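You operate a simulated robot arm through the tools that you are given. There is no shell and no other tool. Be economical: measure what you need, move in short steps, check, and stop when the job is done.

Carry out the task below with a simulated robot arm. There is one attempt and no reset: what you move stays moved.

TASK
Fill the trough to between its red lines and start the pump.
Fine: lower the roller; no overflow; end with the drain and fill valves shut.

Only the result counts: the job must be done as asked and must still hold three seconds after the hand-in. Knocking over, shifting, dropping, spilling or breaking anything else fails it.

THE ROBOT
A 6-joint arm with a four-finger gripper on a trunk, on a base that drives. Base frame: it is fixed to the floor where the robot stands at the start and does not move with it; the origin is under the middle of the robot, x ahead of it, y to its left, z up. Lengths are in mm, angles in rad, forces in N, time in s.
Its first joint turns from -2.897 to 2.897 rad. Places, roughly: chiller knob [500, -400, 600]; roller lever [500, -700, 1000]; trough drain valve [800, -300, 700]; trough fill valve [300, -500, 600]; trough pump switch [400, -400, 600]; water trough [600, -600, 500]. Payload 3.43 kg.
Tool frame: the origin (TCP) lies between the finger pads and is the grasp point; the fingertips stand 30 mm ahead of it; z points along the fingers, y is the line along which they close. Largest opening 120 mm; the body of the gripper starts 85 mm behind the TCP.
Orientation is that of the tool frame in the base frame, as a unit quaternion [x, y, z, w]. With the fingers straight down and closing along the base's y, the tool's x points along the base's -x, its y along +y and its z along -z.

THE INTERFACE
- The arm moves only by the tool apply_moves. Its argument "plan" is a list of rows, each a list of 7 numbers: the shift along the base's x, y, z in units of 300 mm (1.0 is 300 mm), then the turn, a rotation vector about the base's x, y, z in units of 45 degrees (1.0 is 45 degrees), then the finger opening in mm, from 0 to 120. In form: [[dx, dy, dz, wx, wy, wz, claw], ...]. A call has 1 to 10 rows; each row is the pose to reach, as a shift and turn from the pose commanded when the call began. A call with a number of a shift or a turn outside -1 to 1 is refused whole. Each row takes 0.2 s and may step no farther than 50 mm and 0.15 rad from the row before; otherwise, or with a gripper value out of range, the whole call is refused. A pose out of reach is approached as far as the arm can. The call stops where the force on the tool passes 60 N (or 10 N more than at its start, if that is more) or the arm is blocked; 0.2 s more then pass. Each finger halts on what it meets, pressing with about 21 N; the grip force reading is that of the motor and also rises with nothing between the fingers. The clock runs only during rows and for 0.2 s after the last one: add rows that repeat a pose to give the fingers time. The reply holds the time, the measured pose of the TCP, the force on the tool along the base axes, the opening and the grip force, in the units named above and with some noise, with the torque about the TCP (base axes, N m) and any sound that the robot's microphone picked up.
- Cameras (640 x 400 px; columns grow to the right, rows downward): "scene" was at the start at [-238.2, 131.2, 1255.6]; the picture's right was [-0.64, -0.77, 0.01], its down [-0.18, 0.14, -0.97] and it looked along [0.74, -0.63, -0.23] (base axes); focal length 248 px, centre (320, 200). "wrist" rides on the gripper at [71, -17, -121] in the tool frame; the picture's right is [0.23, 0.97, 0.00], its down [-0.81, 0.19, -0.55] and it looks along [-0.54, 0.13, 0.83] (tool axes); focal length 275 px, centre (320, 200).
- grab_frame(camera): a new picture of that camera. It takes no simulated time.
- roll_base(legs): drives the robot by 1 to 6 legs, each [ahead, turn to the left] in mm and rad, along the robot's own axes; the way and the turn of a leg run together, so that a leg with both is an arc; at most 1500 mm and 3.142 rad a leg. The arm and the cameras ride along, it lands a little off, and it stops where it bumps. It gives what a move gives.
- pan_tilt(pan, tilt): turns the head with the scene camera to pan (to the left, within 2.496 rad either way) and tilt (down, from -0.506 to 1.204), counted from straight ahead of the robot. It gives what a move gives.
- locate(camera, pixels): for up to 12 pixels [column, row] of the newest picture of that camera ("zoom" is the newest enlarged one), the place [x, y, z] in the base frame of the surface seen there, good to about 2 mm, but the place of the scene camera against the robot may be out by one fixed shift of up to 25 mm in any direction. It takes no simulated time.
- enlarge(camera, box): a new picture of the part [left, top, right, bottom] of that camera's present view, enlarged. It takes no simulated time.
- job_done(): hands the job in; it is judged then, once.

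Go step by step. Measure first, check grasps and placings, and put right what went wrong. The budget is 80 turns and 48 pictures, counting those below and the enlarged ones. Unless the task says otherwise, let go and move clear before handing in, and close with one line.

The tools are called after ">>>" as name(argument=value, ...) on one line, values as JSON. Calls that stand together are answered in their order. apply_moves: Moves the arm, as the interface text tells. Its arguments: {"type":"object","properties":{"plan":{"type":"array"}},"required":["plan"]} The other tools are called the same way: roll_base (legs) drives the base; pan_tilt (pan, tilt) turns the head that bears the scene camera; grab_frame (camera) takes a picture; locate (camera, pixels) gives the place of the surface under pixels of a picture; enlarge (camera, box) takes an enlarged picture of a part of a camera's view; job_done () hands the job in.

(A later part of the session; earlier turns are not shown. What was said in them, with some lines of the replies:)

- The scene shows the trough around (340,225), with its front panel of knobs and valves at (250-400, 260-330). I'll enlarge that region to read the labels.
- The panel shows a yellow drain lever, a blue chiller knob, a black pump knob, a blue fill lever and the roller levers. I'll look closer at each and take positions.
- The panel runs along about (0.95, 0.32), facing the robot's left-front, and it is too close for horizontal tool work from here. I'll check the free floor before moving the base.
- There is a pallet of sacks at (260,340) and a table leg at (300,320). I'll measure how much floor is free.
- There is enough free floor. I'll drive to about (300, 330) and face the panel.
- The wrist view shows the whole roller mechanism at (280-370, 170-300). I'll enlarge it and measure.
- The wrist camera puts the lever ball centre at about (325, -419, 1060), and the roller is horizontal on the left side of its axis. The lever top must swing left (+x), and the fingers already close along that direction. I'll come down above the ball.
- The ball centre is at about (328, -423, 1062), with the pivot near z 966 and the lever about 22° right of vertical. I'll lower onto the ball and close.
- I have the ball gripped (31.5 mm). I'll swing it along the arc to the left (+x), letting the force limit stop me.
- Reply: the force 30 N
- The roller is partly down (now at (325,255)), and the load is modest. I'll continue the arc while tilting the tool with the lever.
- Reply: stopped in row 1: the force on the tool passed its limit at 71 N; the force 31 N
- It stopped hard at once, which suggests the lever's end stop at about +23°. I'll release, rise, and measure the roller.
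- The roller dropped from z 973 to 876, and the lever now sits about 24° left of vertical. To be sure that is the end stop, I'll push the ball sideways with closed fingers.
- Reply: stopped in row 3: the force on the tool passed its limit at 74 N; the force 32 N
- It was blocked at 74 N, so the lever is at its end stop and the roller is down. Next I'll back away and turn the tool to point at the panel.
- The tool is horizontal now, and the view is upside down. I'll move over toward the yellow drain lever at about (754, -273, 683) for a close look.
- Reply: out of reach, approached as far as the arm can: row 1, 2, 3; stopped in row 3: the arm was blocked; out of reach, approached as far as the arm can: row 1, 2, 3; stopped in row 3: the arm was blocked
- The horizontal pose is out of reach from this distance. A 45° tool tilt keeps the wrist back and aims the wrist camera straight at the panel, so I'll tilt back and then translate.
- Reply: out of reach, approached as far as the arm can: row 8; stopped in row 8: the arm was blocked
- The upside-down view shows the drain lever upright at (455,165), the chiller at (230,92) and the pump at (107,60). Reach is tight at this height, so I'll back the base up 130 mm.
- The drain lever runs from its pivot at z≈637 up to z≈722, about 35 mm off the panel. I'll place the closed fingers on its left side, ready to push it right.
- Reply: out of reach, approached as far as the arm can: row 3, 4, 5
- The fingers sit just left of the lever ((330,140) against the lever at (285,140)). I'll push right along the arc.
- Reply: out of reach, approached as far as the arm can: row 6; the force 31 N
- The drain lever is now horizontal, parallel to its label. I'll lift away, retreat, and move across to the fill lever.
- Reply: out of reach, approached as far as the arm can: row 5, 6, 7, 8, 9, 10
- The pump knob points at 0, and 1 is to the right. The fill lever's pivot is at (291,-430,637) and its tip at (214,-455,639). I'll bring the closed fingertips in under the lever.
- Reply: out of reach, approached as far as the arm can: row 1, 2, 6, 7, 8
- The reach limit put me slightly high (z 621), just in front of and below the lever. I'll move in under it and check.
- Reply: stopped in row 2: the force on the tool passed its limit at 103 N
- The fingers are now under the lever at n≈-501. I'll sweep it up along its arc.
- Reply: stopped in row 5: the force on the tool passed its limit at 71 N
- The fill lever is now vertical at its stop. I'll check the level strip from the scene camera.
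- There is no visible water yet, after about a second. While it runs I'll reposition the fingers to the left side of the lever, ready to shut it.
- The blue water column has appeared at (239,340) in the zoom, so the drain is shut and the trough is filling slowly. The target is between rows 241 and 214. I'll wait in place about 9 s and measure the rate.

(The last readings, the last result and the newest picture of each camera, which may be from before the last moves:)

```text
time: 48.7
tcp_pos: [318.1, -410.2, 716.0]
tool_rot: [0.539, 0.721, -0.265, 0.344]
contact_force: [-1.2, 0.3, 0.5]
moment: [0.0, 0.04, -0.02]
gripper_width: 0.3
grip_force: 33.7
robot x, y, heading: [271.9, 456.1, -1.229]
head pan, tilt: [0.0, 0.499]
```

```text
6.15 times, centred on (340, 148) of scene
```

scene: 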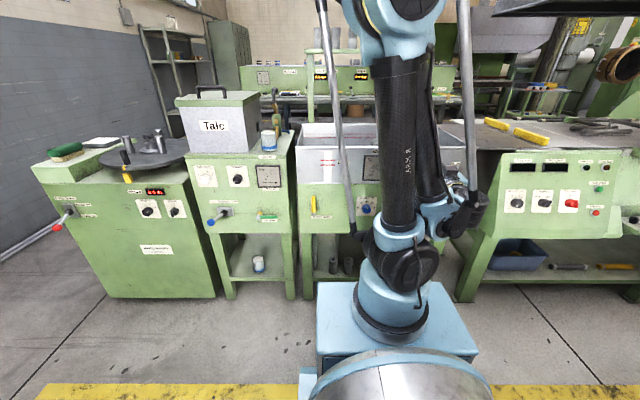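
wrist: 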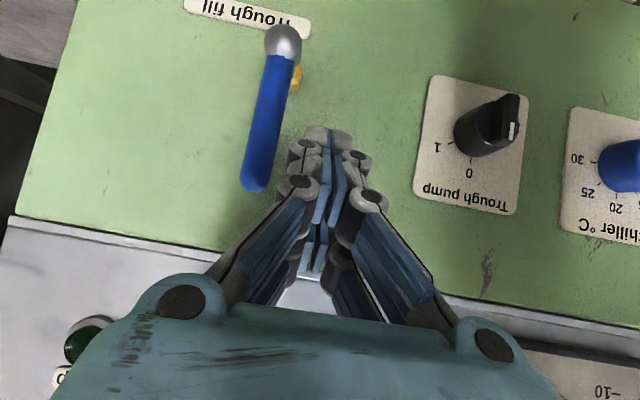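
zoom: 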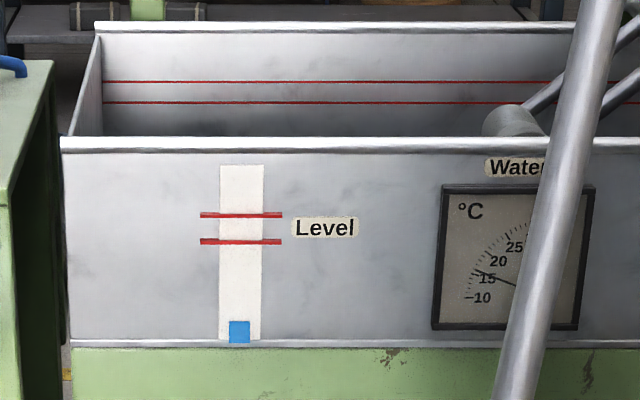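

The level rose from row 337 to 321 in 6.6 s, about 2.4 px/s. The mid-band at row 228 should come near t≈87 s. I'll wait another 17.6 s and recheck.

>>> apply_moves(plan=[[0, 0, 0, 0, 0, 0, 0], [0, 0, 0, 0, 0, 0, 0], [0, 0, 0, 0, 0, 0, 0], [0, 0, 0, 0, 0, 0, 0], [0, 0, 0, 0, 0, 0, 0], [0, 0, 0, 0, 0, 0, 0], [0, 0, 0, 0, 0, 0, 0], [0, 0, 0, 0, 0, 0, 0], [0, 0, 0, 0, 0, 0, 0], [0, 0, 0, 0, 0, 0, 0]])

>>> apply_moves(plan=[[0, 0, 0, 0, 0, 0, 0], [0, 0, 0, 0, 0, 0, 0], [0, 0, 0, 0, 0, 0, 0], [0, 0, 0, 0, 0, 0, 0], [0, 0, 0, 0, 0, 0, 0], [0, 0, 0, 0, 0, 0, 0], [0, 0, 0, 0, 0, 0, 0], [0, 0, 0, 0, 0, 0, 0], [0, 0, 0, 0, 0, 0, 0], [0, 0, 0, 0, 0, 0, 0]])

>>> apply_moves(plan=[[0, 0, 0, 0, 0, 0, 0], [0, 0, 0, 0, 0, 0, 0], [0, 0, 0, 0, 0, 0, 0], [0, 0, 0, 0, 0, 0, 0], [0, 0, 0, 0, 0, 0, 0], [0, 0, 0, 0, 0, 0, 0], [0, 0, 0, 0, 0, 0, 0], [0, 0, 0, 0, 0, 0, 0], [0, 0, 0, 0, 0, 0, 0], [0, 0, 0, 0, 0, 0, 0]])

>>> apply_moves(plan=[[0, 0, 0, 0, 0, 0, 0], [0, 0, 0, 0, 0, 0, 0], [0, 0, 0, 0, 0, 0, 0], [0, 0, 0, 0, 0, 0, 0], [0, 0, 0, 0, 0, 0, 0], [0, 0, 0, 0, 0, 0, 0], [0, 0, 0, 0, 0, 0, 0], [0, 0, 0, 0, 0, 0, 0], [0, 0, 0, 0, 0, 0, 0], [0, 0, 0, 0, 0, 0, 0]])

>>> apply_moves(plan=[[0, 0, 0, 0, 0, 0, 0], [0, 0, 0, 0, 0, 0, 0], [0, 0, 0, 0, 0, 0, 0], [0, 0, 0, 0, 0, 0, 0], [0, 0, 0, 0, 0, 0, 0], [0, 0, 0, 0, 0, 0, 0], [0, 0, 0, 0, 0, 0, 0], [0, 0, 0, 0, 0, 0, 0], [0, 0, 0, 0, 0, 0, 0], [0, 0, 0, 0, 0, 0, 0]])

>>> apply_moves(plan=[[0, 0, 0, 0, 0, 0, 0], [0, 0, 0, 0, 0, 0, 0], [0, 0, 0, 0, 0, 0, 0], [0, 0, 0, 0, 0, 0, 0], [0, 0, 0, 0, 0, 0, 0], [0, 0, 0, 0, 0, 0, 0], [0, 0, 0, 0, 0, 0, 0], [0, 0, 0, 0, 0, 0, 0], [0, 0, 0, 0, 0, 0, 0], [0, 0, 0, 0, 0, 0, 0]])

>>> apply_moves(plan=[[0, 0, 0, 0, 0, 0, 0], [0, 0, 0, 0, 0, 0, 0], [0, 0, 0, 0, 0, 0, 0], [0, 0, 0, 0, 0, 0, 0], [0, 0, 0, 0, 0, 0, 0], [0, 0, 0, 0, 0, 0, 0], [0, 0, 0, 0, 0, 0, 0], [0, 0, 0, 0, 0, 0, 0], [0, 0, 0, 0, 0, 0, 0], [0, 0, 0, 0, 0, 0, 0]])

>>> apply_moves(plan=[[0, 0, 0, 0, 0, 0, 0], [0, 0, 0, 0, 0, 0, 0], [0, 0, 0, 0, 0, 0, 0], [0, 0, 0, 0, 0, 0, 0], [0, 0, 0, 0, 0, 0, 0], [0, 0, 0, 0, 0, 0, 0], [0, 0, 0, 0, 0, 0, 0], [0, 0, 0, 0, 0, 0, 0], [0, 0, 0, 0, 0, 0, 0], [0, 0, 0, 0, 0, 0, 0]])

>>> enlarge(camera="scene", box=[290, 115, 390, 180])

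```text
time: 50.9
tcp_pos: [318.1, -409.4, 716.2]
tool_rot: [0.539, 0.722, -0.265, 0.345]
contact_force: [-0.1, 0.4, -0.1]
moment: [0.01, 0.01, 0.01]
gripper_width: 0.0
grip_force: 33.3
robot x, y, heading: [274.9, 456.8, -1.237]
head pan, tilt: [0.0, 0.499]
```

```text
time: 53.1
tcp_pos: [317.6, -409.5, 715.3]
tool_rot: [0.539, 0.722, -0.264, 0.344]
contact_force: [-0.1, 0.1, 0.7]
moment: [-0.01, 0.0, -0.03]
gripper_width: 0.0
grip_force: 33.2
robot x, y, heading: [275.2, 454.7, -1.235]
head pan, tilt: [0.0, 0.499]
```

```text
time: 55.3
tcp_pos: [318.2, -409.3, 714.7]
tool_rot: [0.539, 0.721, -0.266, 0.344]
contact_force: [0.1, 0.8, 0.7]
moment: [0.04, -0.01, 0.03]
gripper_width: 0.0
grip_force: 33.5
robot x, y, heading: [274.5, 451.8, -1.232]
head pan, tilt: [0.0, 0.499]
```

```text
time: 57.5
tcp_pos: [318.2, -409.3, 714.6]
tool_rot: [0.54, 0.721, -0.265, 0.344]
contact_force: [0.6, 0.3, -0.1]
moment: [0.01, 0.0, 0.0]
gripper_width: 0.0
grip_force: 32.9
robot x, y, heading: [276.8, 457.0, -1.229]
head pan, tilt: [0.0, 0.499]
```

```text
time: 59.7
tcp_pos: [318.1, -410.1, 716.0]
tool_rot: [0.539, 0.721, -0.265, 0.344]
contact_force: [1.1, -1.3, -0.2]
moment: [0.02, -0.01, 0.0]
gripper_width: 0.0
grip_force: 33.0
robot x, y, heading: [273.1, 456.9, -1.229]
head pan, tilt: [0.0, 0.499]
```

```text
time: 61.9
tcp_pos: [317.7, -410.9, 714.2]
tool_rot: [0.539, 0.721, -0.265, 0.345]
contact_force: [0.3, 0.4, 0.2]
moment: [0.02, -0.01, 0.0]
gripper_width: 0.0
grip_force: 33.7
robot x, y, heading: [278.4, 454.1, -1.23]
head pan, tilt: [0.0, 0.499]
```

```text
time: 64.1
tcp_pos: [317.3, -410.3, 714.3]
tool_rot: [0.54, 0.721, -0.265, 0.344]
contact_force: [-0.1, -0.4, 0.0]
moment: [-0.01, 0.0, 0.02]
gripper_width: 0.1
grip_force: 33.2
robot x, y, heading: [274.3, 459.0, -1.231]
head pan, tilt: [0.0, 0.499]
```

```text
time: 66.3
tcp_pos: [317.3, -410.2, 714.4]
tool_rot: [0.539, 0.722, -0.264, 0.344]
contact_force: [0.2, 0.0, 0.0]
moment: [-0.02, -0.04, -0.01]
gripper_width: 0.2
grip_force: 33.6
robot x, y, heading: [273.1, 457.4, -1.236]
head pan, tilt: [0.0, 0.499]
```

```text
6.15 times, centred on (340, 148) of scene
```

zoom: 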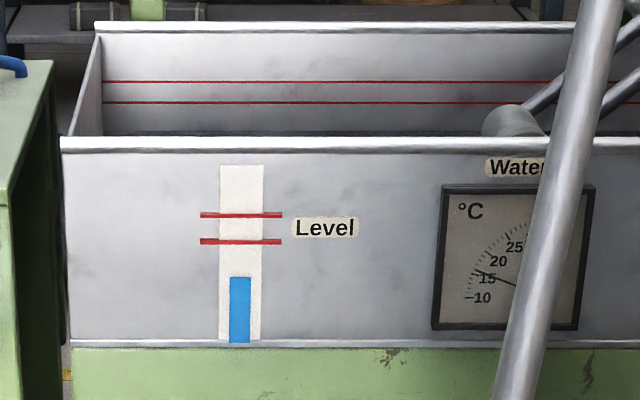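

The level is at row 277 at t=66.3, rising 2.5 px/s. I'll wait another 17.6 s to reach about row 233, then sweep the lever shut, landing near mid-band.

>>> apply_moves(plan=[[0, 0, 0, 0, 0, 0, 0], [0, 0, 0, 0, 0, 0, 0], [0, 0, 0, 0, 0, 0, 0], [0, 0, 0, 0, 0, 0, 0], [0, 0, 0, 0, 0, 0, 0], [0, 0, 0, 0, 0, 0, 0], [0, 0, 0, 0, 0, 0, 0], [0, 0, 0, 0, 0, 0, 0], [0, 0, 0, 0, 0, 0, 0], [0, 0, 0, 0, 0, 0, 0]])

>>> apply_moves(plan=[[0, 0, 0, 0, 0, 0, 0], [0, 0, 0, 0, 0, 0, 0], [0, 0, 0, 0, 0, 0, 0], [0, 0, 0, 0, 0, 0, 0], [0, 0, 0, 0, 0, 0, 0], [0, 0, 0, 0, 0, 0, 0], [0, 0, 0, 0, 0, 0, 0], [0, 0, 0, 0, 0, 0, 0], [0, 0, 0, 0, 0, 0, 0], [0, 0, 0, 0, 0, 0, 0]])

>>> apply_moves(plan=[[0, 0, 0, 0, 0, 0, 0], [0, 0, 0, 0, 0, 0, 0], [0, 0, 0, 0, 0, 0, 0], [0, 0, 0, 0, 0, 0, 0], [0, 0, 0, 0, 0, 0, 0], [0, 0, 0, 0, 0, 0, 0], [0, 0, 0, 0, 0, 0, 0], [0, 0, 0, 0, 0, 0, 0], [0, 0, 0, 0, 0, 0, 0], [0, 0, 0, 0, 0, 0, 0]])

>>> apply_moves(plan=[[0, 0, 0, 0, 0, 0, 0], [0, 0, 0, 0, 0, 0, 0], [0, 0, 0, 0, 0, 0, 0], [0, 0, 0, 0, 0, 0, 0], [0, 0, 0, 0, 0, 0, 0], [0, 0, 0, 0, 0, 0, 0], [0, 0, 0, 0, 0, 0, 0], [0, 0, 0, 0, 0, 0, 0], [0, 0, 0, 0, 0, 0, 0], [0, 0, 0, 0, 0, 0, 0]])

>>> apply_moves(plan=[[0, 0, 0, 0, 0, 0, 0], [0, 0, 0, 0, 0, 0, 0], [0, 0, 0, 0, 0, 0, 0], [0, 0, 0, 0, 0, 0, 0], [0, 0, 0, 0, 0, 0, 0], [0, 0, 0, 0, 0, 0, 0], [0, 0, 0, 0, 0, 0, 0], [0, 0, 0, 0, 0, 0, 0], [0, 0, 0, 0, 0, 0, 0], [0, 0, 0, 0, 0, 0, 0]])

>>> apply_moves(plan=[[0, 0, 0, 0, 0, 0, 0], [0, 0, 0, 0, 0, 0, 0], [0, 0, 0, 0, 0, 0, 0], [0, 0, 0, 0, 0, 0, 0], [0, 0, 0, 0, 0, 0, 0], [0, 0, 0, 0, 0, 0, 0], [0, 0, 0, 0, 0, 0, 0], [0, 0, 0, 0, 0, 0, 0], [0, 0, 0, 0, 0, 0, 0], [0, 0, 0, 0, 0, 0, 0]])

>>> apply_moves(plan=[[0, 0, 0, 0, 0, 0, 0], [0, 0, 0, 0, 0, 0, 0], [0, 0, 0, 0, 0, 0, 0], [0, 0, 0, 0, 0, 0, 0], [0, 0, 0, 0, 0, 0, 0], [0, 0, 0, 0, 0, 0, 0], [0, 0, 0, 0, 0, 0, 0], [0, 0, 0, 0, 0, 0, 0], [0, 0, 0, 0, 0, 0, 0], [0, 0, 0, 0, 0, 0, 0]])

>>> apply_moves(plan=[[0, 0, 0, 0, 0, 0, 0], [0, 0, 0, 0, 0, 0, 0], [0, 0, 0, 0, 0, 0, 0], [0, 0, 0, 0, 0, 0, 0], [0, 0, 0, 0, 0, 0, 0], [0, 0, 0, 0, 0, 0, 0], [0, 0, 0, 0, 0, 0, 0], [0, 0, 0, 0, 0, 0, 0], [0, 0, 0, 0, 0, 0, 0], [0, 0, 0, 0, 0, 0, 0]])

>>> apply_moves(plan=[[-0.044, -0.026, 0, 0, 0, 0, 0], [-0.1065, -0.047, 0.011, 0, 0, 0, 0], [-0.171, -0.07, -0.006, 0, 0, 0, 0], [-0.226, -0.089, -0.044, 0, 0, 0, 0], [-0.265, -0.102, -0.1, 0, 0, 0, 0], [-0.282, -0.108, -0.157, 0, 0, 0, 0]])

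>>> enlarge(camera="scene", box=[290, 115, 390, 180])

>>> grab_frame(camera="wrist")

```text
time: 68.5
tcp_pos: [318.0, -409.0, 715.1]
tool_rot: [0.54, 0.721, -0.265, 0.344]
contact_force: [0.0, 0.3, -0.2]
moment: [-0.01, -0.01, -0.01]
gripper_width: 0.1
grip_force: 33.5
robot x, y, heading: [274.9, 461.4, -1.235]
head pan, tilt: [0.0, 0.499]
```

```text
time: 70.7
tcp_pos: [318.0, -408.4, 714.5]
tool_rot: [0.539, 0.722, -0.265, 0.344]
contact_force: [0.1, 0.1, 1.0]
moment: [-0.01, -0.01, -0.02]
gripper_width: 0.0
grip_force: 33.8
robot x, y, heading: [276.3, 459.0, -1.234]
head pan, tilt: [0.0, 0.499]
```

```text
time: 72.9
tcp_pos: [318.5, -409.8, 714.9]
tool_rot: [0.54, 0.721, -0.266, 0.344]
contact_force: [-0.7, 1.1, 0.5]
moment: [0.02, -0.02, 0.0]
gripper_width: 0.0
grip_force: 33.8
robot x, y, heading: [274.9, 457.7, -1.237]
head pan, tilt: [0.0, 0.499]
```

```text
time: 75.1
tcp_pos: [318.5, -409.1, 715.5]
tool_rot: [0.54, 0.721, -0.265, 0.344]
contact_force: [0.1, 0.4, -0.5]
moment: [-0.02, -0.01, 0.03]
gripper_width: 0.4
grip_force: 33.5
robot x, y, heading: [273.7, 457.3, -1.237]
head pan, tilt: [0.0, 0.499]
```

```text
time: 77.3
tcp_pos: [319.6, -410.0, 714.9]
tool_rot: [0.54, 0.721, -0.265, 0.344]
contact_force: [-0.1, 0.7, -0.2]
moment: [0.0, 0.02, 0.0]
gripper_width: 0.0
grip_force: 32.5
robot x, y, heading: [276.3, 460.0, -1.23]
head pan, tilt: [0.0, 0.499]
```

```text
time: 79.5
tcp_pos: [317.3, -408.5, 715.3]
tool_rot: [0.54, 0.721, -0.266, 0.345]
contact_force: [-0.6, -0.3, -0.2]
moment: [0.03, -0.01, 0.03]
gripper_width: 0.3
grip_force: 33.0
robot x, y, heading: [269.9, 459.1, -1.235]
head pan, tilt: [0.0, 0.499]
```

```text
time: 81.7
tcp_pos: [317.9, -411.4, 714.4]
tool_rot: [0.539, 0.721, -0.265, 0.345]
contact_force: [0.6, -0.3, 1.1]
moment: [0.01, -0.02, 0.0]
gripper_width: 0.2
grip_force: 33.2
robot x, y, heading: [279.3, 458.1, -1.233]
head pan, tilt: [0.0, 0.499]
```

```text
time: 83.9
tcp_pos: [318.2, -408.0, 714.9]
tool_rot: [0.54, 0.721, -0.265, 0.344]
contact_force: [0.9, -0.2, -0.2]
moment: [0.0, -0.02, -0.02]
gripper_width: 0.0
grip_force: 33.0
robot x, y, heading: [271.6, 455.8, -1.235]
head pan, tilt: [0.0, 0.499]
```

```text
time: 85.3
tcp_pos: [232.8, -442.2, 670.5]
tool_rot: [0.54, 0.72, -0.267, 0.345]
contact_force: [-4.1, 22.9, 44.6]
moment: [0.41, -0.27, 0.06]
gripper_width: 6.1
grip_force: 32.8
robot x, y, heading: [274.2, 455.9, -1.232]
head pan, tilt: [0.0, 0.499]
```

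```text
6.15 times, centred on (340, 148) of scene
```

zoom: 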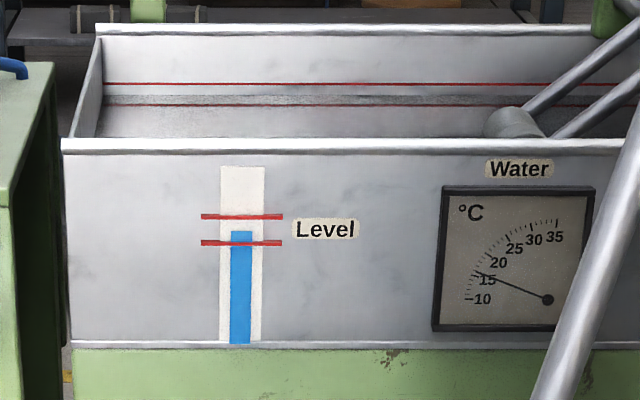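

```text
11 pictures are left
```

wrist: 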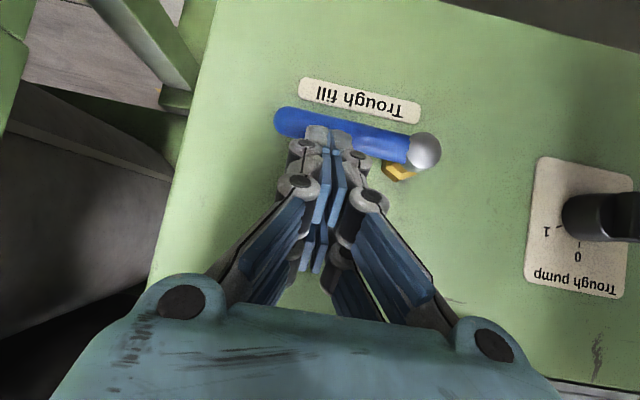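

The level (row 231) lies between the lines at 243 and 216, and the fill lever is horizontal again at (350,135). Next is the pump knob: I'll retreat and move up beside it.

>>> apply_moves(plan=[[-0.01, 0.03, 0.04, 0, 0, 0, 0], [-0.05, 0.15, 0.117, 0, 0, 0, 0], [-0.06, 0.17, 0.167, 0, 0, 0, 0], [0.073, 0.217, 0.167, 0, 0, 0, 0], [0.207, 0.263, 0.167, 0, 0, 0, 0], [0.34, 0.31, 0.167, 0, 0, 0, 0], [0.473, 0.357, 0.167, 0, 0, 0, 0], [0.61, 0.403, 0.167, 0, 0, 0, 0], [0.747, 0.45, 0.167, 0, 0, 0, 0]])

>>> grab_frame(camera="wrist")

>>> enlarge(camera="scene", box=[290, 115, 390, 180])

```text
time: 87.3
tcp_pos: [457.5, -307.9, 717.0]
tool_rot: [0.539, 0.721, -0.266, 0.344]
contact_force: [0.1, 0.0, 0.0]
moment: [0.01, 0.0, -0.01]
gripper_width: 0.0
grip_force: 33.3
robot x, y, heading: [271.9, 459.4, -1.236]
head pan, tilt: [0.0, 0.499]
```

```text
10 pictures are left
```

wrist: 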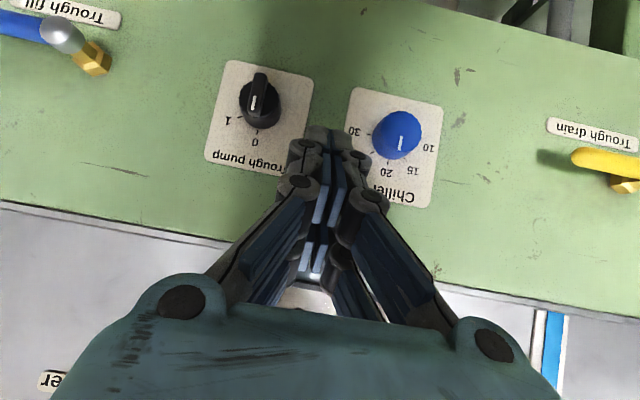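

```text
6.15 times, centred on (340, 148) of scene
```

zoom: 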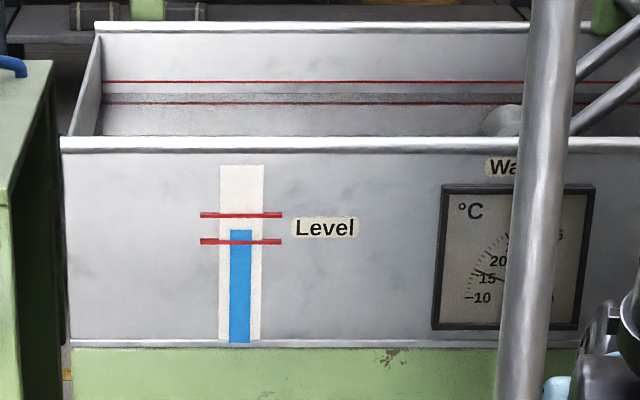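

The level is stable at row 230, so both valves are shut. I'll enlarge and measure the pump knob.

>>> enlarge(camera="wrist", box=[205, 55, 315, 165])

```text
3.64 times, centred on (260, 110) of wrist
```

zoom: 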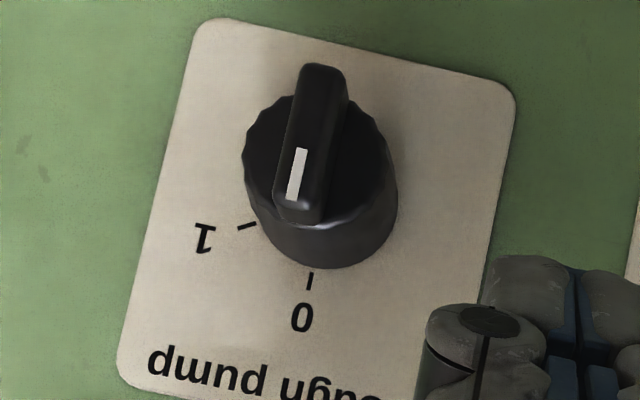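

>>> locate(camera="zoom", pixels=[[318, 75], [298, 172], [293, 195], [350, 165], [262, 160], [390, 160], [320, 240], [310, 280], [243, 226], [300, 210], [345, 120]])

```text
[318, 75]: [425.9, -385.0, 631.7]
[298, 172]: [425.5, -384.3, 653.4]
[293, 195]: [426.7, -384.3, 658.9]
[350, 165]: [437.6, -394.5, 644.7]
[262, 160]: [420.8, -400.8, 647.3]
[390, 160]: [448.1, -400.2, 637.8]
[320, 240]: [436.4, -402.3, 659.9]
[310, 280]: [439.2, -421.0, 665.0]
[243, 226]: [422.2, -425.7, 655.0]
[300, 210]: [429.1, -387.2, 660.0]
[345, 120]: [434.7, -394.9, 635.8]
```

The knob bar is vertical at t≈276, z 630–661, standing out to n=-503. I'll place the closed fingertips to the left of its upper half.

>>> apply_moves(plan=[[-0.079, -0.027, -0.128, 0, 0, 0, 0], [-0.053, -0.1, -0.128, 0, 0, 0, 0], [-0.028, -0.172, -0.128, 0, 0, 0, 0], [-0.028, -0.172, -0.128, 0, 0, 0, 0]])

>>> enlarge(camera="wrist", box=[240, 50, 400, 210])

```text
time: 88.3
tcp_pos: [450.8, -363.7, 689.8]
tool_rot: [0.54, 0.722, -0.264, 0.342]
contact_force: [0.6, -0.6, 0.0]
moment: [-0.01, 0.01, 0.02]
gripper_width: 0.0
grip_force: 33.5
out of reach, approached as far as the arm can: row 1, 2, 3, 4
robot x, y, heading: [273.7, 454.8, -1.235]
head pan, tilt: [0.0, 0.499]
```

```text
2.50 times, centred on (320, 130) of wrist
```

zoom: 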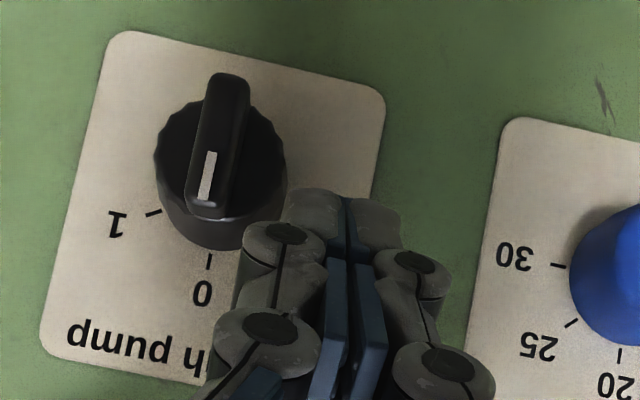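

The arm is 11 mm too high because of the wrist limit. I'll tilt the tool a bit steeper to bring the tip down to z≈660.

>>> apply_moves(plan=[[0.003, -0.009, 0.011, 0.1, 0.035, 0, 0], [0.003, -0.009, 0.011, 0.18, 0.063, 0, 0], [0.003, -0.009, 0.011, 0.18, 0.063, 0, 0]])

>>> enlarge(camera="wrist", box=[240, 50, 400, 210])

```text
time: 89.1
tcp_pos: [450.5, -366.9, 693.0]
tool_rot: [0.555, 0.747, -0.226, 0.288]
contact_force: [0.6, -0.7, 0.2]
moment: [-0.01, 0.03, -0.03]
gripper_width: 0.0
grip_force: 33.8
robot x, y, heading: [274.2, 455.5, -1.232]
head pan, tilt: [0.0, 0.499]
```

```text
2.50 times, centred on (320, 130) of wrist
```

zoom: 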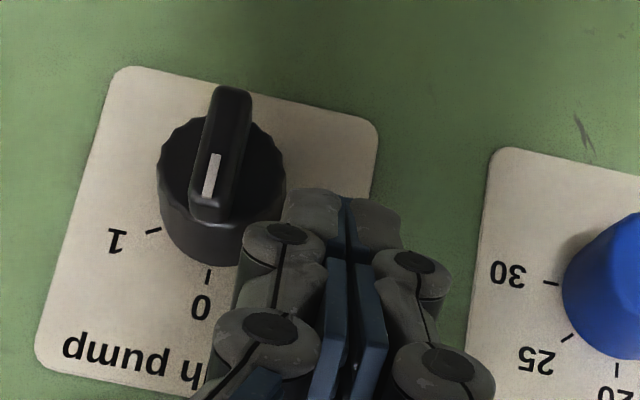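

The tip is now at z≈671, so I'll lower it 11 mm and push right about 30 mm to rotate the bar toward 1.

>>> apply_moves(plan=[[-0.004, 0.012, -0.037, 0, 0, 0, 0], [-0.004, 0.012, -0.037, 0, 0, 0, 0], [-0.03, 0.003, -0.037, 0, 0, 0, 0], [-0.05, -0.004, -0.037, 0, 0, 0, 0], [-0.067, -0.01, -0.037, 0, 0, 0, 0], [-0.083, -0.015, -0.037, 0, 0, 0, 0], [-0.098, -0.021, -0.037, 0, 0, 0, 0]])

>>> enlarge(camera="wrist", box=[240, 50, 400, 210])

```text
time: 90.7
tcp_pos: [421.5, -372.6, 680.8]
tool_rot: [0.555, 0.747, -0.226, 0.287]
contact_force: [0.3, 9.7, 0.7]
moment: [0.26, -0.05, 0.02]
gripper_width: 0.0
grip_force: 33.4
robot x, y, heading: [273.9, 455.3, -1.235]
head pan, tilt: [0.0, 0.499]
```

```text
2.50 times, centred on (320, 130) of wrist
```

zoom: 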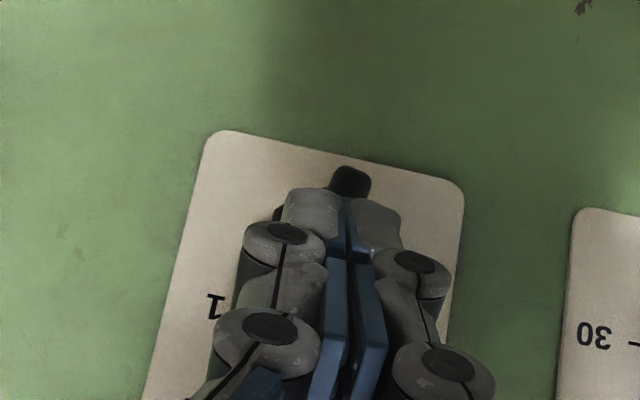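

The force reads 9.7 N outward, so the fingers may be riding on the bar. I'll back off and look.

>>> apply_moves(plan=[[-0.05, 0.14, 0.01, 0, 0, 0, 0], [-0.07, 0.2, 0.03, 0, 0, 0, 0], [0.06, 0.245, 0.05, 0, 0, 0, 0], [0.15, 0.275, 0.07, 0, 0, 0, 0]])

>>> enlarge(camera="wrist", box=[0, 0, 400, 250])

```text
time: 91.7
tcp_pos: [464.8, -291.7, 702.3]
tool_rot: [0.555, 0.747, -0.226, 0.288]
contact_force: [0.0, -1.0, -0.4]
moment: [0.0, -0.03, -0.02]
gripper_width: 0.0
grip_force: 33.4
robot x, y, heading: [278.3, 455.4, -1.233]
head pan, tilt: [0.0, 0.499]
```

```text
1.60 times, centred on (200, 125) of wrist
```

zoom: 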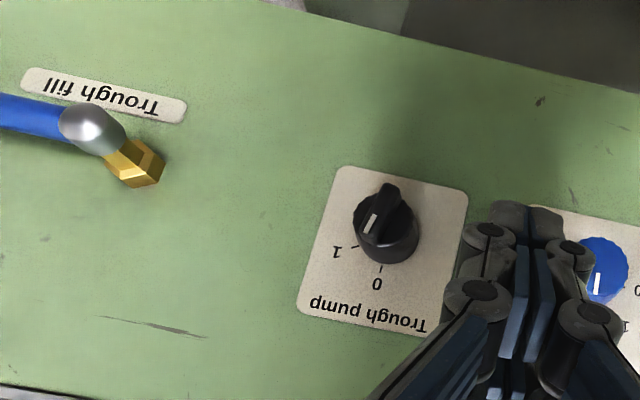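

The bar turned only partway, about 20–25°, and then the rounded tips slid over it. I'll use a steeper tool (about 65°) so the finger ends overlap the full bar depth, and approach again from the left.

>>> apply_moves(plan=[[0, 0, 0, 0.126, 0.044, 0, 0], [-0.066, -0.023, 0, 0.252, 0.088, 0, 0], [-0.132, -0.046, 0, 0.378, 0.132, 0, 0], [-0.096, -0.15, -0.03, 0.378, 0.132, 0, 0], [-0.06, -0.254, -0.052, 0.378, 0.132, 0, 0], [-0.06, -0.254, -0.052, 0.378, 0.132, 0, 0]])

```text
time: 93.1
tcp_pos: [446.8, -365.6, 687.7]
tool_rot: [0.58, 0.785, -0.143, 0.163]
contact_force: [0.0, -0.3, 0.0]
moment: [0.02, 0.01, 0.02]
gripper_width: 0.0
grip_force: 33.7
robot x, y, heading: [277.1, 458.8, -1.233]
head pan, tilt: [0.0, 0.499]
```

The tip is at t≈300, z≈660, n≈-505. I'll push right with a slight drop, then look.

>>> apply_moves(plan=[[0.003, -0.009, 0, 0, 0, 0, 0], [-0.0344, -0.0225, -0.0067, 0, 0, 0, 0], [-0.047, -0.0269, -0.01, 0, 0, 0, 0], [-0.0533, -0.0291, -0.0133, 0, 0, 0, 0], [-0.0596, -0.0313, -0.015, 0, 0, 0, 0], [-0.0596, -0.0313, -0.015, 0, 0, 0, 0]])

>>> enlarge(camera="wrist", box=[230, 40, 390, 200])

```text
time: 94.5
tcp_pos: [429.5, -375.8, 684.1]
tool_rot: [0.58, 0.786, -0.142, 0.162]
contact_force: [0.5, 1.9, 5.3]
moment: [-0.08, 0.01, 0.01]
gripper_width: 0.0
grip_force: 33.4
robot x, y, heading: [275.9, 453.4, -1.232]
head pan, tilt: [0.0, 0.499]
```

```text
2.50 times, centred on (310, 120) of wrist
```

zoom: 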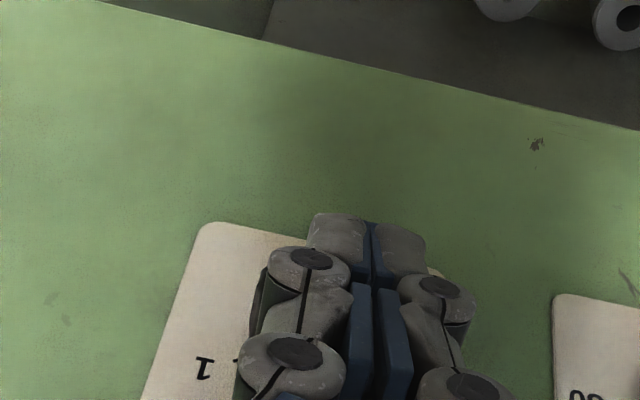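

The fingers cover the knob and a light 5 N contact shows. I'll push another 12 mm right at the same height, then withdraw and check.

>>> apply_moves(plan=[[-0.019, -0.0066, 0.002, 0, 0, 0, 0], [-0.038, -0.013, 0.004, 0, 0, 0, 0], [-0.038, -0.013, 0.004, 0, 0, 0, 0]])

>>> apply_moves(plan=[[-0.01, 0.03, 0.04, 0, 0, 0, 0], [-0.04, 0.14, 0.1, 0, 0, 0, 0], [0.05, 0.24, 0.14, 0, 0, 0, 0], [0.17, 0.31, 0.14, 0, 0, 0, 0], [0.29, 0.36, 0.14, 0, 0, 0, 0]])

>>> enlarge(camera="wrist", box=[0, 0, 400, 250])

```text
time: 95.3
tcp_pos: [418.3, -380.6, 683.1]
tool_rot: [0.58, 0.785, -0.143, 0.163]
contact_force: [0.4, -0.2, 0.0]
moment: [-0.02, 0.02, 0.01]
gripper_width: 0.0
grip_force: 33.1
robot x, y, heading: [272.3, 457.3, -1.237]
head pan, tilt: [0.0, 0.499]
```

```text
time: 96.5
tcp_pos: [505.8, -273.5, 725.5]
tool_rot: [0.58, 0.786, -0.142, 0.163]
contact_force: [0.5, -0.7, 0.1]
moment: [0.0, 0.0, 0.03]
gripper_width: 0.0
grip_force: 33.2
robot x, y, heading: [278.0, 456.1, -1.233]
head pan, tilt: [0.0, 0.499]
```

```text
1.60 times, centred on (200, 125) of wrist
```

zoom: 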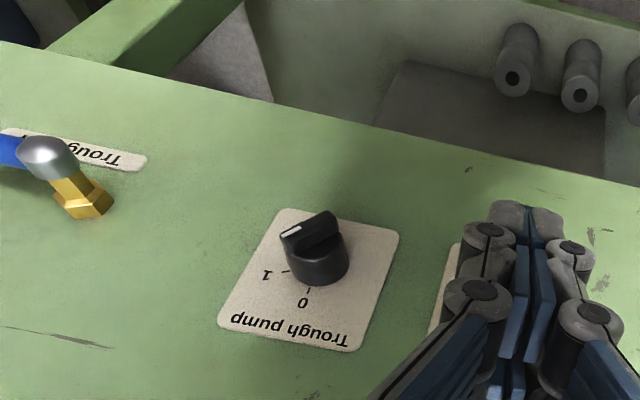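

The knob bar now points toward 1. I'll measure its angle, and check the pump lamp and the level.

>>> locate(camera="zoom", pixels=[[287, 237], [297, 229], [310, 224], [331, 216], [311, 234], [300, 243]])

>>> enlarge(camera="scene", box=[290, 95, 490, 225])

```text
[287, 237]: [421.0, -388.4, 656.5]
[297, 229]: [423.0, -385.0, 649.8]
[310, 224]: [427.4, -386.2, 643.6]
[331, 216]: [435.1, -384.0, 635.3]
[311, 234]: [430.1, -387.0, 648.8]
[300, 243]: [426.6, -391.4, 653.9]
```

```text
3.08 times, centred on (390, 160) of scene
```

zoom: 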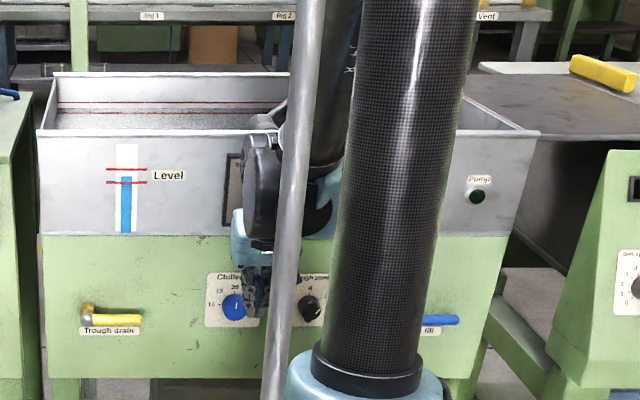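

Pixel positions put the bar at about 38°, short of the "1" tick at 62°, and the pump lamp is dark. I'll come back above the bar tip and press down on it to finish the turn.

>>> apply_moves(plan=[[-0.125, -0.044, 0, 0, 0, 0, 0], [-0.25, -0.087, 0, 0, 0, 0, 0], [-0.375, -0.131, 0, 0, 0, 0, 0], [-0.34, -0.23, -0.05, 0, 0, 0, 0], [-0.298, -0.358, -0.06, 0, 0, 0, 0], [-0.298, -0.358, -0.112, 0, 0, 0, 0], [-0.298, -0.358, -0.112, 0, 0, 0, 0]])

>>> apply_moves(plan=[[0, 0, -0.014, 0, 0, 0, 0], [0, 0, -0.027, 0, 0, 0, 0], [0, 0, -0.027, 0, 0, 0, 0]])

>>> apply_moves(plan=[[0, 0, -0.005, 0, 0, 0, 0], [0, 0, -0.01, 0, 0, 0, 0], [0, 0, -0.01, 0, 0, 0, 0]])

```text
time: 98.1
tcp_pos: [417.5, -379.0, 690.8]
tool_rot: [0.58, 0.786, -0.142, 0.164]
contact_force: [0.0, 0.6, -0.1]
moment: [0.02, 0.05, 0.0]
gripper_width: 0.0
grip_force: 33.9
robot x, y, heading: [279.0, 457.9, -1.235]
head pan, tilt: [0.0, 0.499]
```

```text
time: 98.9
tcp_pos: [417.4, -379.5, 682.7]
tool_rot: [0.58, 0.785, -0.142, 0.163]
contact_force: [-0.5, 0.2, -0.1]
moment: [-0.03, 0.01, 0.03]
gripper_width: 0.1
grip_force: 33.5
robot x, y, heading: [270.8, 453.4, -1.232]
head pan, tilt: [0.0, 0.499]
```

```text
time: 99.7
tcp_pos: [415.9, -380.0, 680.3]
tool_rot: [0.579, 0.785, -0.143, 0.163]
contact_force: [-11.7, -10.7, 24.6]
moment: [-0.62, 0.15, -0.22]
gripper_width: 6.3
grip_force: 33.5
robot x, y, heading: [277.5, 459.9, -1.233]
head pan, tilt: [0.0, 0.499]
```

The upward 25 N plus rightward force shows I'm pressing on the bar's end face, not its side. The contact height also tells me the real finger ends are about 7 mm shorter than I assumed. I'll lift, go back left, and come in 9 mm lower.

>>> apply_moves(plan=[[0, 0, 0.05, 0, 0, 0, 0], [0.105, 0.044, 0.05, 0, 0, 0, 0], [0.105, 0.044, 0.01, 0, 0, 0, 0], [0.105, 0.044, -0.021, 0, 0, 0, 0], [0.105, 0.044, -0.021, 0, 0, 0, 0]])

>>> apply_moves(plan=[[-0.016, -0.0055, 0, 0, 0, 0, 0], [-0.0315, -0.011, 0, 0, 0, 0, 0], [-0.0315, -0.011, 0, 0, 0, 0, 0]])

>>> apply_moves(plan=[[-0.0063, -0.0022, 0, 0, 0, 0, 0], [-0.0126, -0.0044, 0, 0, 0, 0, 0], [-0.0126, -0.0044, 0, 0, 0, 0, 0]])

```text
time: 100.9
tcp_pos: [449.6, -366.2, 673.5]
tool_rot: [0.58, 0.785, -0.142, 0.164]
contact_force: [0.3, 0.1, 0.6]
moment: [0.02, 0.02, -0.02]
gripper_width: 0.1
grip_force: 33.4
robot x, y, heading: [275.1, 457.7, -1.237]
head pan, tilt: [0.0, 0.499]
```

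```text
time: 101.7
tcp_pos: [438.3, -367.5, 674.4]
tool_rot: [0.579, 0.786, -0.142, 0.163]
contact_force: [5.7, 2.6, 8.1]
moment: [-0.18, -0.09, 0.12]
gripper_width: 0.0
grip_force: 33.0
robot x, y, heading: [272.6, 458.2, -1.23]
head pan, tilt: [0.0, 0.499]
```

```text
time: 102.5
tcp_pos: [435.6, -369.7, 674.4]
tool_rot: [0.579, 0.786, -0.143, 0.164]
contact_force: [13.1, 14.2, 44.8]
moment: [-0.9, -0.17, 0.3]
gripper_width: 0.2
grip_force: 33.4
robot x, y, heading: [274.7, 455.3, -1.23]
head pan, tilt: [0.0, 0.499]
```

The force direction (17 right-to-left, 45 up) suggests the finger is on the bar's side, now quite steep. I'll raise 3 mm for better leverage and step right, reading the force at each step.

>>> apply_moves(plan=[[0, 0, 0.01, 0, 0, 0, 0], [0, 0, 0.01, 0, 0, 0, 0]])

>>> apply_moves(plan=[[-0.0063, -0.0022, 0, 0, 0, 0, 0], [-0.0126, -0.0044, 0, 0, 0, 0, 0], [-0.0126, -0.0044, 0, 0, 0, 0, 0]])

>>> apply_moves(plan=[[-0.0063, -0.0022, 0, 0, 0, 0, 0], [-0.0126, -0.0044, 0, 0, 0, 0, 0], [-0.0126, -0.0044, 0, 0, 0, 0, 0]])

```text
time: 103.1
tcp_pos: [434.7, -370.8, 677.1]
tool_rot: [0.58, 0.785, -0.143, 0.163]
contact_force: [0.8, 0.4, 0.5]
moment: [0.03, 0.02, -0.01]
gripper_width: 0.1
grip_force: 33.9
robot x, y, heading: [276.9, 454.0, -1.236]
head pan, tilt: [0.0, 0.499]
```

```text
time: 103.9
tcp_pos: [431.7, -370.5, 677.2]
tool_rot: [0.579, 0.786, -0.142, 0.163]
contact_force: [11.3, 11.5, 12.6]
moment: [-0.16, -0.2, 0.3]
gripper_width: 0.0
grip_force: 33.6
robot x, y, heading: [273.8, 456.6, -1.234]
head pan, tilt: [0.0, 0.499]
```

```text
time: 104.7
tcp_pos: [428.3, -373.1, 678.4]
tool_rot: [0.579, 0.786, -0.142, 0.163]
contact_force: [7.2, 16.1, 19.5]
moment: [-0.21, -0.18, 0.21]
gripper_width: 0.1
grip_force: 33.7
robot x, y, heading: [271.6, 460.5, -1.237]
head pan, tilt: [0.0, 0.499]
```

The force is steady while moving, so the bar is turning (now about 54°). I'll take two more small steps right and down.

>>> apply_moves(plan=[[-0.008, -0.0027, -0.003, 0, 0, 0, 0], [-0.008, -0.0027, -0.003, 0, 0, 0, 0]])

>>> apply_moves(plan=[[-0.005, -0.0018, -0.004, 0, 0, 0, 0], [-0.005, -0.0018, -0.004, 0, 0, 0, 0]])

>>> apply_moves(plan=[[-0.005, -0.0018, -0.004, 0, 0, 0, 0], [-0.005, -0.0018, -0.004, 0, 0, 0, 0]])

```text
time: 105.3
tcp_pos: [426.3, -374.0, 679.5]
tool_rot: [0.579, 0.786, -0.143, 0.164]
contact_force: [26.3, 25.4, 42.5]
moment: [-0.56, -0.63, 0.71]
gripper_width: 0.0
grip_force: 33.9
robot x, y, heading: [274.8, 458.1, -1.231]
head pan, tilt: [0.0, 0.499]
```

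```text
time: 105.7
tcp_pos: [423.0, -368.0, 685.8]
tool_rot: [0.579, 0.785, -0.145, 0.168]
contact_force: [0.9, -2.3, -1.3]
moment: [0.14, 0.0, 0.04]
gripper_width: 0.0
grip_force: 33.4
robot x, y, heading: [276.3, 458.0, -1.234]
head pan, tilt: [0.0, 0.499]
stopped in row 1: the force on the tool passed its limit at 69 N (the readings are from after the stop); the commanded pose is now the measured one
```

```text
time: 106.3
tcp_pos: [423.6, -367.4, 684.5]
tool_rot: [0.578, 0.785, -0.145, 0.17]
contact_force: [0.0, -1.0, -0.6]
moment: [-0.03, 0.0, 0.0]
gripper_width: 0.0
grip_force: 33.4
robot x, y, heading: [276.4, 456.2, -1.233]
head pan, tilt: [0.0, 0.499]
```

The force climbed to 69 N against something firm, which looks like the knob's end stop. I'll back away, tilt the camera up, and use the last picture for the knob and pump lamp together.

>>> apply_moves(plan=[[-0.01, 0.04, 0.03, 0, 0, 0, 0], [-0.05, 0.17, 0.08, -0.126, -0.044, 0, 0], [-0.05, 0.31, 0.133, -0.252, -0.088, 0, 0], [0.03, 0.41, 0.133, -0.378, -0.132, 0, 0], [0.08, 0.46, 0.133, -0.378, -0.132, 0, 0], [0.08, 0.46, 0.133, -0.378, -0.132, 0, 0]])

>>> grab_frame(camera="wrist")

```text
time: 107.7
tcp_pos: [447.9, -230.1, 723.4]
tool_rot: [0.554, 0.744, -0.23, 0.293]
contact_force: [-0.7, 0.9, 0.8]
moment: [0.02, -0.02, 0.0]
gripper_width: 0.0
grip_force: 33.9
robot x, y, heading: [274.1, 459.9, -1.231]
head pan, tilt: [0.0, 0.499]
```

```text
0 pictures are left
```

wrist: 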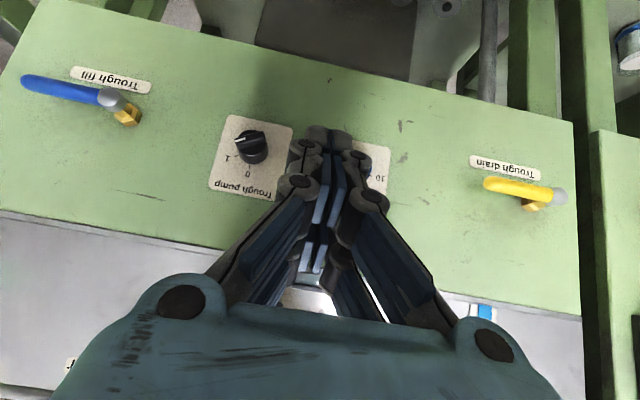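

The bar appears to run from (237,142) to (262,132), further round than before. I'll measure it on this last picture.

>>> locate(camera="wrist", pixels=[[237, 142], [240, 139], [244, 138], [250, 136], [256, 134], [261, 132], [262, 137], [246, 143], [236, 140], [235, 154], [249, 166], [250, 131]])

```text
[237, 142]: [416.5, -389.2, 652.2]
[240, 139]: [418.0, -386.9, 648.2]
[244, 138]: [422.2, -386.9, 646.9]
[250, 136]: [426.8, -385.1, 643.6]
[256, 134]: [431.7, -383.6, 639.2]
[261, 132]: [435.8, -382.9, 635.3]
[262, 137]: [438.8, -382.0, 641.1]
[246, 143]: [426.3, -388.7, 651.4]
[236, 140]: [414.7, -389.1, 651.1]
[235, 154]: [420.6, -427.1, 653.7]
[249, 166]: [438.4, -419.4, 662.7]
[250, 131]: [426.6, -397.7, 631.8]
```

The measurement gives 54–65° for the bar, with the "1" tick at about 62–67°, so it's near but not certain. I'll verify by pressing straight down on the bar's upper side, watching whether it gives or stands firm.

>>> apply_moves(plan=[[-0.07, -0.025, 0, 0.126, 0.044, 0, 0], [-0.15, -0.05, 0, 0.252, 0.088, 0, 0], [-0.219, -0.076, 0, 0.378, 0.132, 0, 0], [-0.17, -0.215, -0.03, 0.378, 0.132, 0, 0], [-0.12, -0.35, -0.05, 0.378, 0.132, 0, 0], [-0.076, -0.485, -0.06, 0.378, 0.132, 0, 0], [-0.076, -0.485, -0.105, 0.378, 0.132, 0, 0], [-0.076, -0.485, -0.105, 0.378, 0.132, 0, 0]])

```text
time: 109.5
tcp_pos: [420.9, -375.3, 693.6]
tool_rot: [0.578, 0.785, -0.145, 0.169]
contact_force: [0.4, -0.2, 0.7]
moment: [0.01, 0.01, 0.0]
gripper_width: 0.0
grip_force: 33.3
robot x, y, heading: [274.0, 456.2, -1.228]
head pan, tilt: [0.0, 0.499]
```

I'm above the knob. I'll nudge 4 mm left, then step down while reading the force.

>>> apply_moves(plan=[[0.015, -0.002, 0, 0, 0, 0, 0], [0.015, -0.002, -0.025, 0, 0, 0, 0], [0.015, -0.002, -0.042, 0, 0, 0, 0], [0.015, -0.002, -0.042, 0, 0, 0, 0]])

>>> apply_moves(plan=[[0, 0, -0.005, 0, 0, 0, 0], [0, 0, -0.005, 0, 0, 0, 0]])

>>> apply_moves(plan=[[0, 0, -0.005, 0, 0, 0, 0], [0, 0, -0.005, 0, 0, 0, 0]])

```text
time: 110.5
tcp_pos: [427.6, -375.8, 680.1]
tool_rot: [0.578, 0.785, -0.145, 0.169]
contact_force: [0.6, 0.5, -0.8]
moment: [0.0, 0.03, 0.0]
gripper_width: 0.0
grip_force: 33.7
robot x, y, heading: [272.2, 457.5, -1.23]
head pan, tilt: [0.0, 0.499]
```

```text
time: 111.1
tcp_pos: [428.3, -375.5, 678.9]
tool_rot: [0.579, 0.784, -0.146, 0.169]
contact_force: [-1.1, 1.9, 16.6]
moment: [-0.33, -0.02, 0.05]
gripper_width: 0.1
grip_force: 33.4
robot x, y, heading: [274.3, 457.4, -1.233]
head pan, tilt: [0.0, 0.499]
```

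```text
time: 111.7
tcp_pos: [427.8, -375.8, 678.4]
tool_rot: [0.579, 0.784, -0.146, 0.169]
contact_force: [0.3, 4.2, 41.3]
moment: [-0.85, -0.09, 0.07]
gripper_width: 0.1
grip_force: 33.8
robot x, y, heading: [275.7, 454.9, -1.231]
head pan, tilt: [0.0, 0.499]
```

The torque reading places that contact at n≈-516 right above centre, so I touched the knob's disc, not the bar. I'll pull back 6 mm to clear the disc, shift right over the bar's tip, and step down again.

>>> apply_moves(plan=[[0, 0, 0.03, 0, 0, 0, 0], [-0.04, 0.007, 0.03, 0, 0, 0, 0], [-0.04, 0.007, 0.013, 0, 0, 0, 0], [-0.04, 0.007, 0.013, 0, 0, 0, 0]])

>>> apply_moves(plan=[[0, 0, -0.0067, 0, 0, 0, 0], [0, 0, -0.0067, 0, 0, 0, 0]])

>>> apply_moves(plan=[[0, 0, -0.0067, 0, 0, 0, 0], [0, 0, -0.0067, 0, 0, 0, 0]])

```text
time: 112.7
tcp_pos: [415.9, -374.0, 681.1]
tool_rot: [0.578, 0.785, -0.145, 0.169]
contact_force: [0.3, 0.6, -0.2]
moment: [0.01, -0.04, -0.03]
gripper_width: 0.0
grip_force: 33.5
robot x, y, heading: [276.7, 460.6, -1.233]
head pan, tilt: [0.0, 0.499]
```

```text
time: 113.3
tcp_pos: [415.8, -374.2, 679.2]
tool_rot: [0.578, 0.785, -0.145, 0.168]
contact_force: [-0.3, -0.1, 1.1]
moment: [0.03, 0.01, 0.02]
gripper_width: 0.2
grip_force: 33.7
robot x, y, heading: [276.6, 456.3, -1.234]
head pan, tilt: [0.0, 0.499]
```

```text
time: 113.9
tcp_pos: [417.1, -373.3, 678.7]
tool_rot: [0.578, 0.784, -0.146, 0.17]
contact_force: [-5.1, -3.1, 43.9]
moment: [-0.82, 0.16, -0.03]
gripper_width: 0.0
grip_force: 33.2
robot x, y, heading: [276.1, 457.4, -1.231]
head pan, tilt: [0.0, 0.499]
```

The torque places this contact at (t -12, n -506, z +11) from the knob centre. That is the bar's corner at about 66°, and it stands firm under 44 N, so the knob is at its "1" stop. I'll back away clear.

>>> apply_moves(plan=[[0, 0, 0.05, 0, 0, 0, 0], [-0.03, 0.1, 0.1, 0, 0, 0, 0], [-0.08, 0.24, 0.13, 0, 0, 0, 0], [-0.13, 0.38, 0.15, 0, 0, 0, 0], [-0.18, 0.52, 0.17, 0, 0, 0, 0], [-0.22, 0.64, 0.2, 0, 0, 0, 0], [-0.22, 0.64, 0.2, 0, 0, 0, 0]])

```text
time: 115.5
tcp_pos: [349.7, -183.7, 737.1]
tool_rot: [0.579, 0.785, -0.146, 0.168]
contact_force: [0.8, -0.6, -0.3]
moment: [0.04, 0.0, 0.0]
gripper_width: 0.0
grip_force: 33.4
robot x, y, heading: [277.6, 459.0, -1.23]
head pan, tilt: [0.0, 0.499]
```

The arm is clear and reads no contact. The roller is down, the last reading showed the level between the lines, both valves are shut, and the pump knob is at its 1 stop, so I'm handing in.

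>>> job_done()

```text
The job is handed in.
```

The roller is down, the trough is filled to between its red lines, the drain and fill valves are shut, and the pump knob is turned to 1. I ran out of pictures before I could see the pump lamp lit, so that last point rests on the knob standing firm at its stop.
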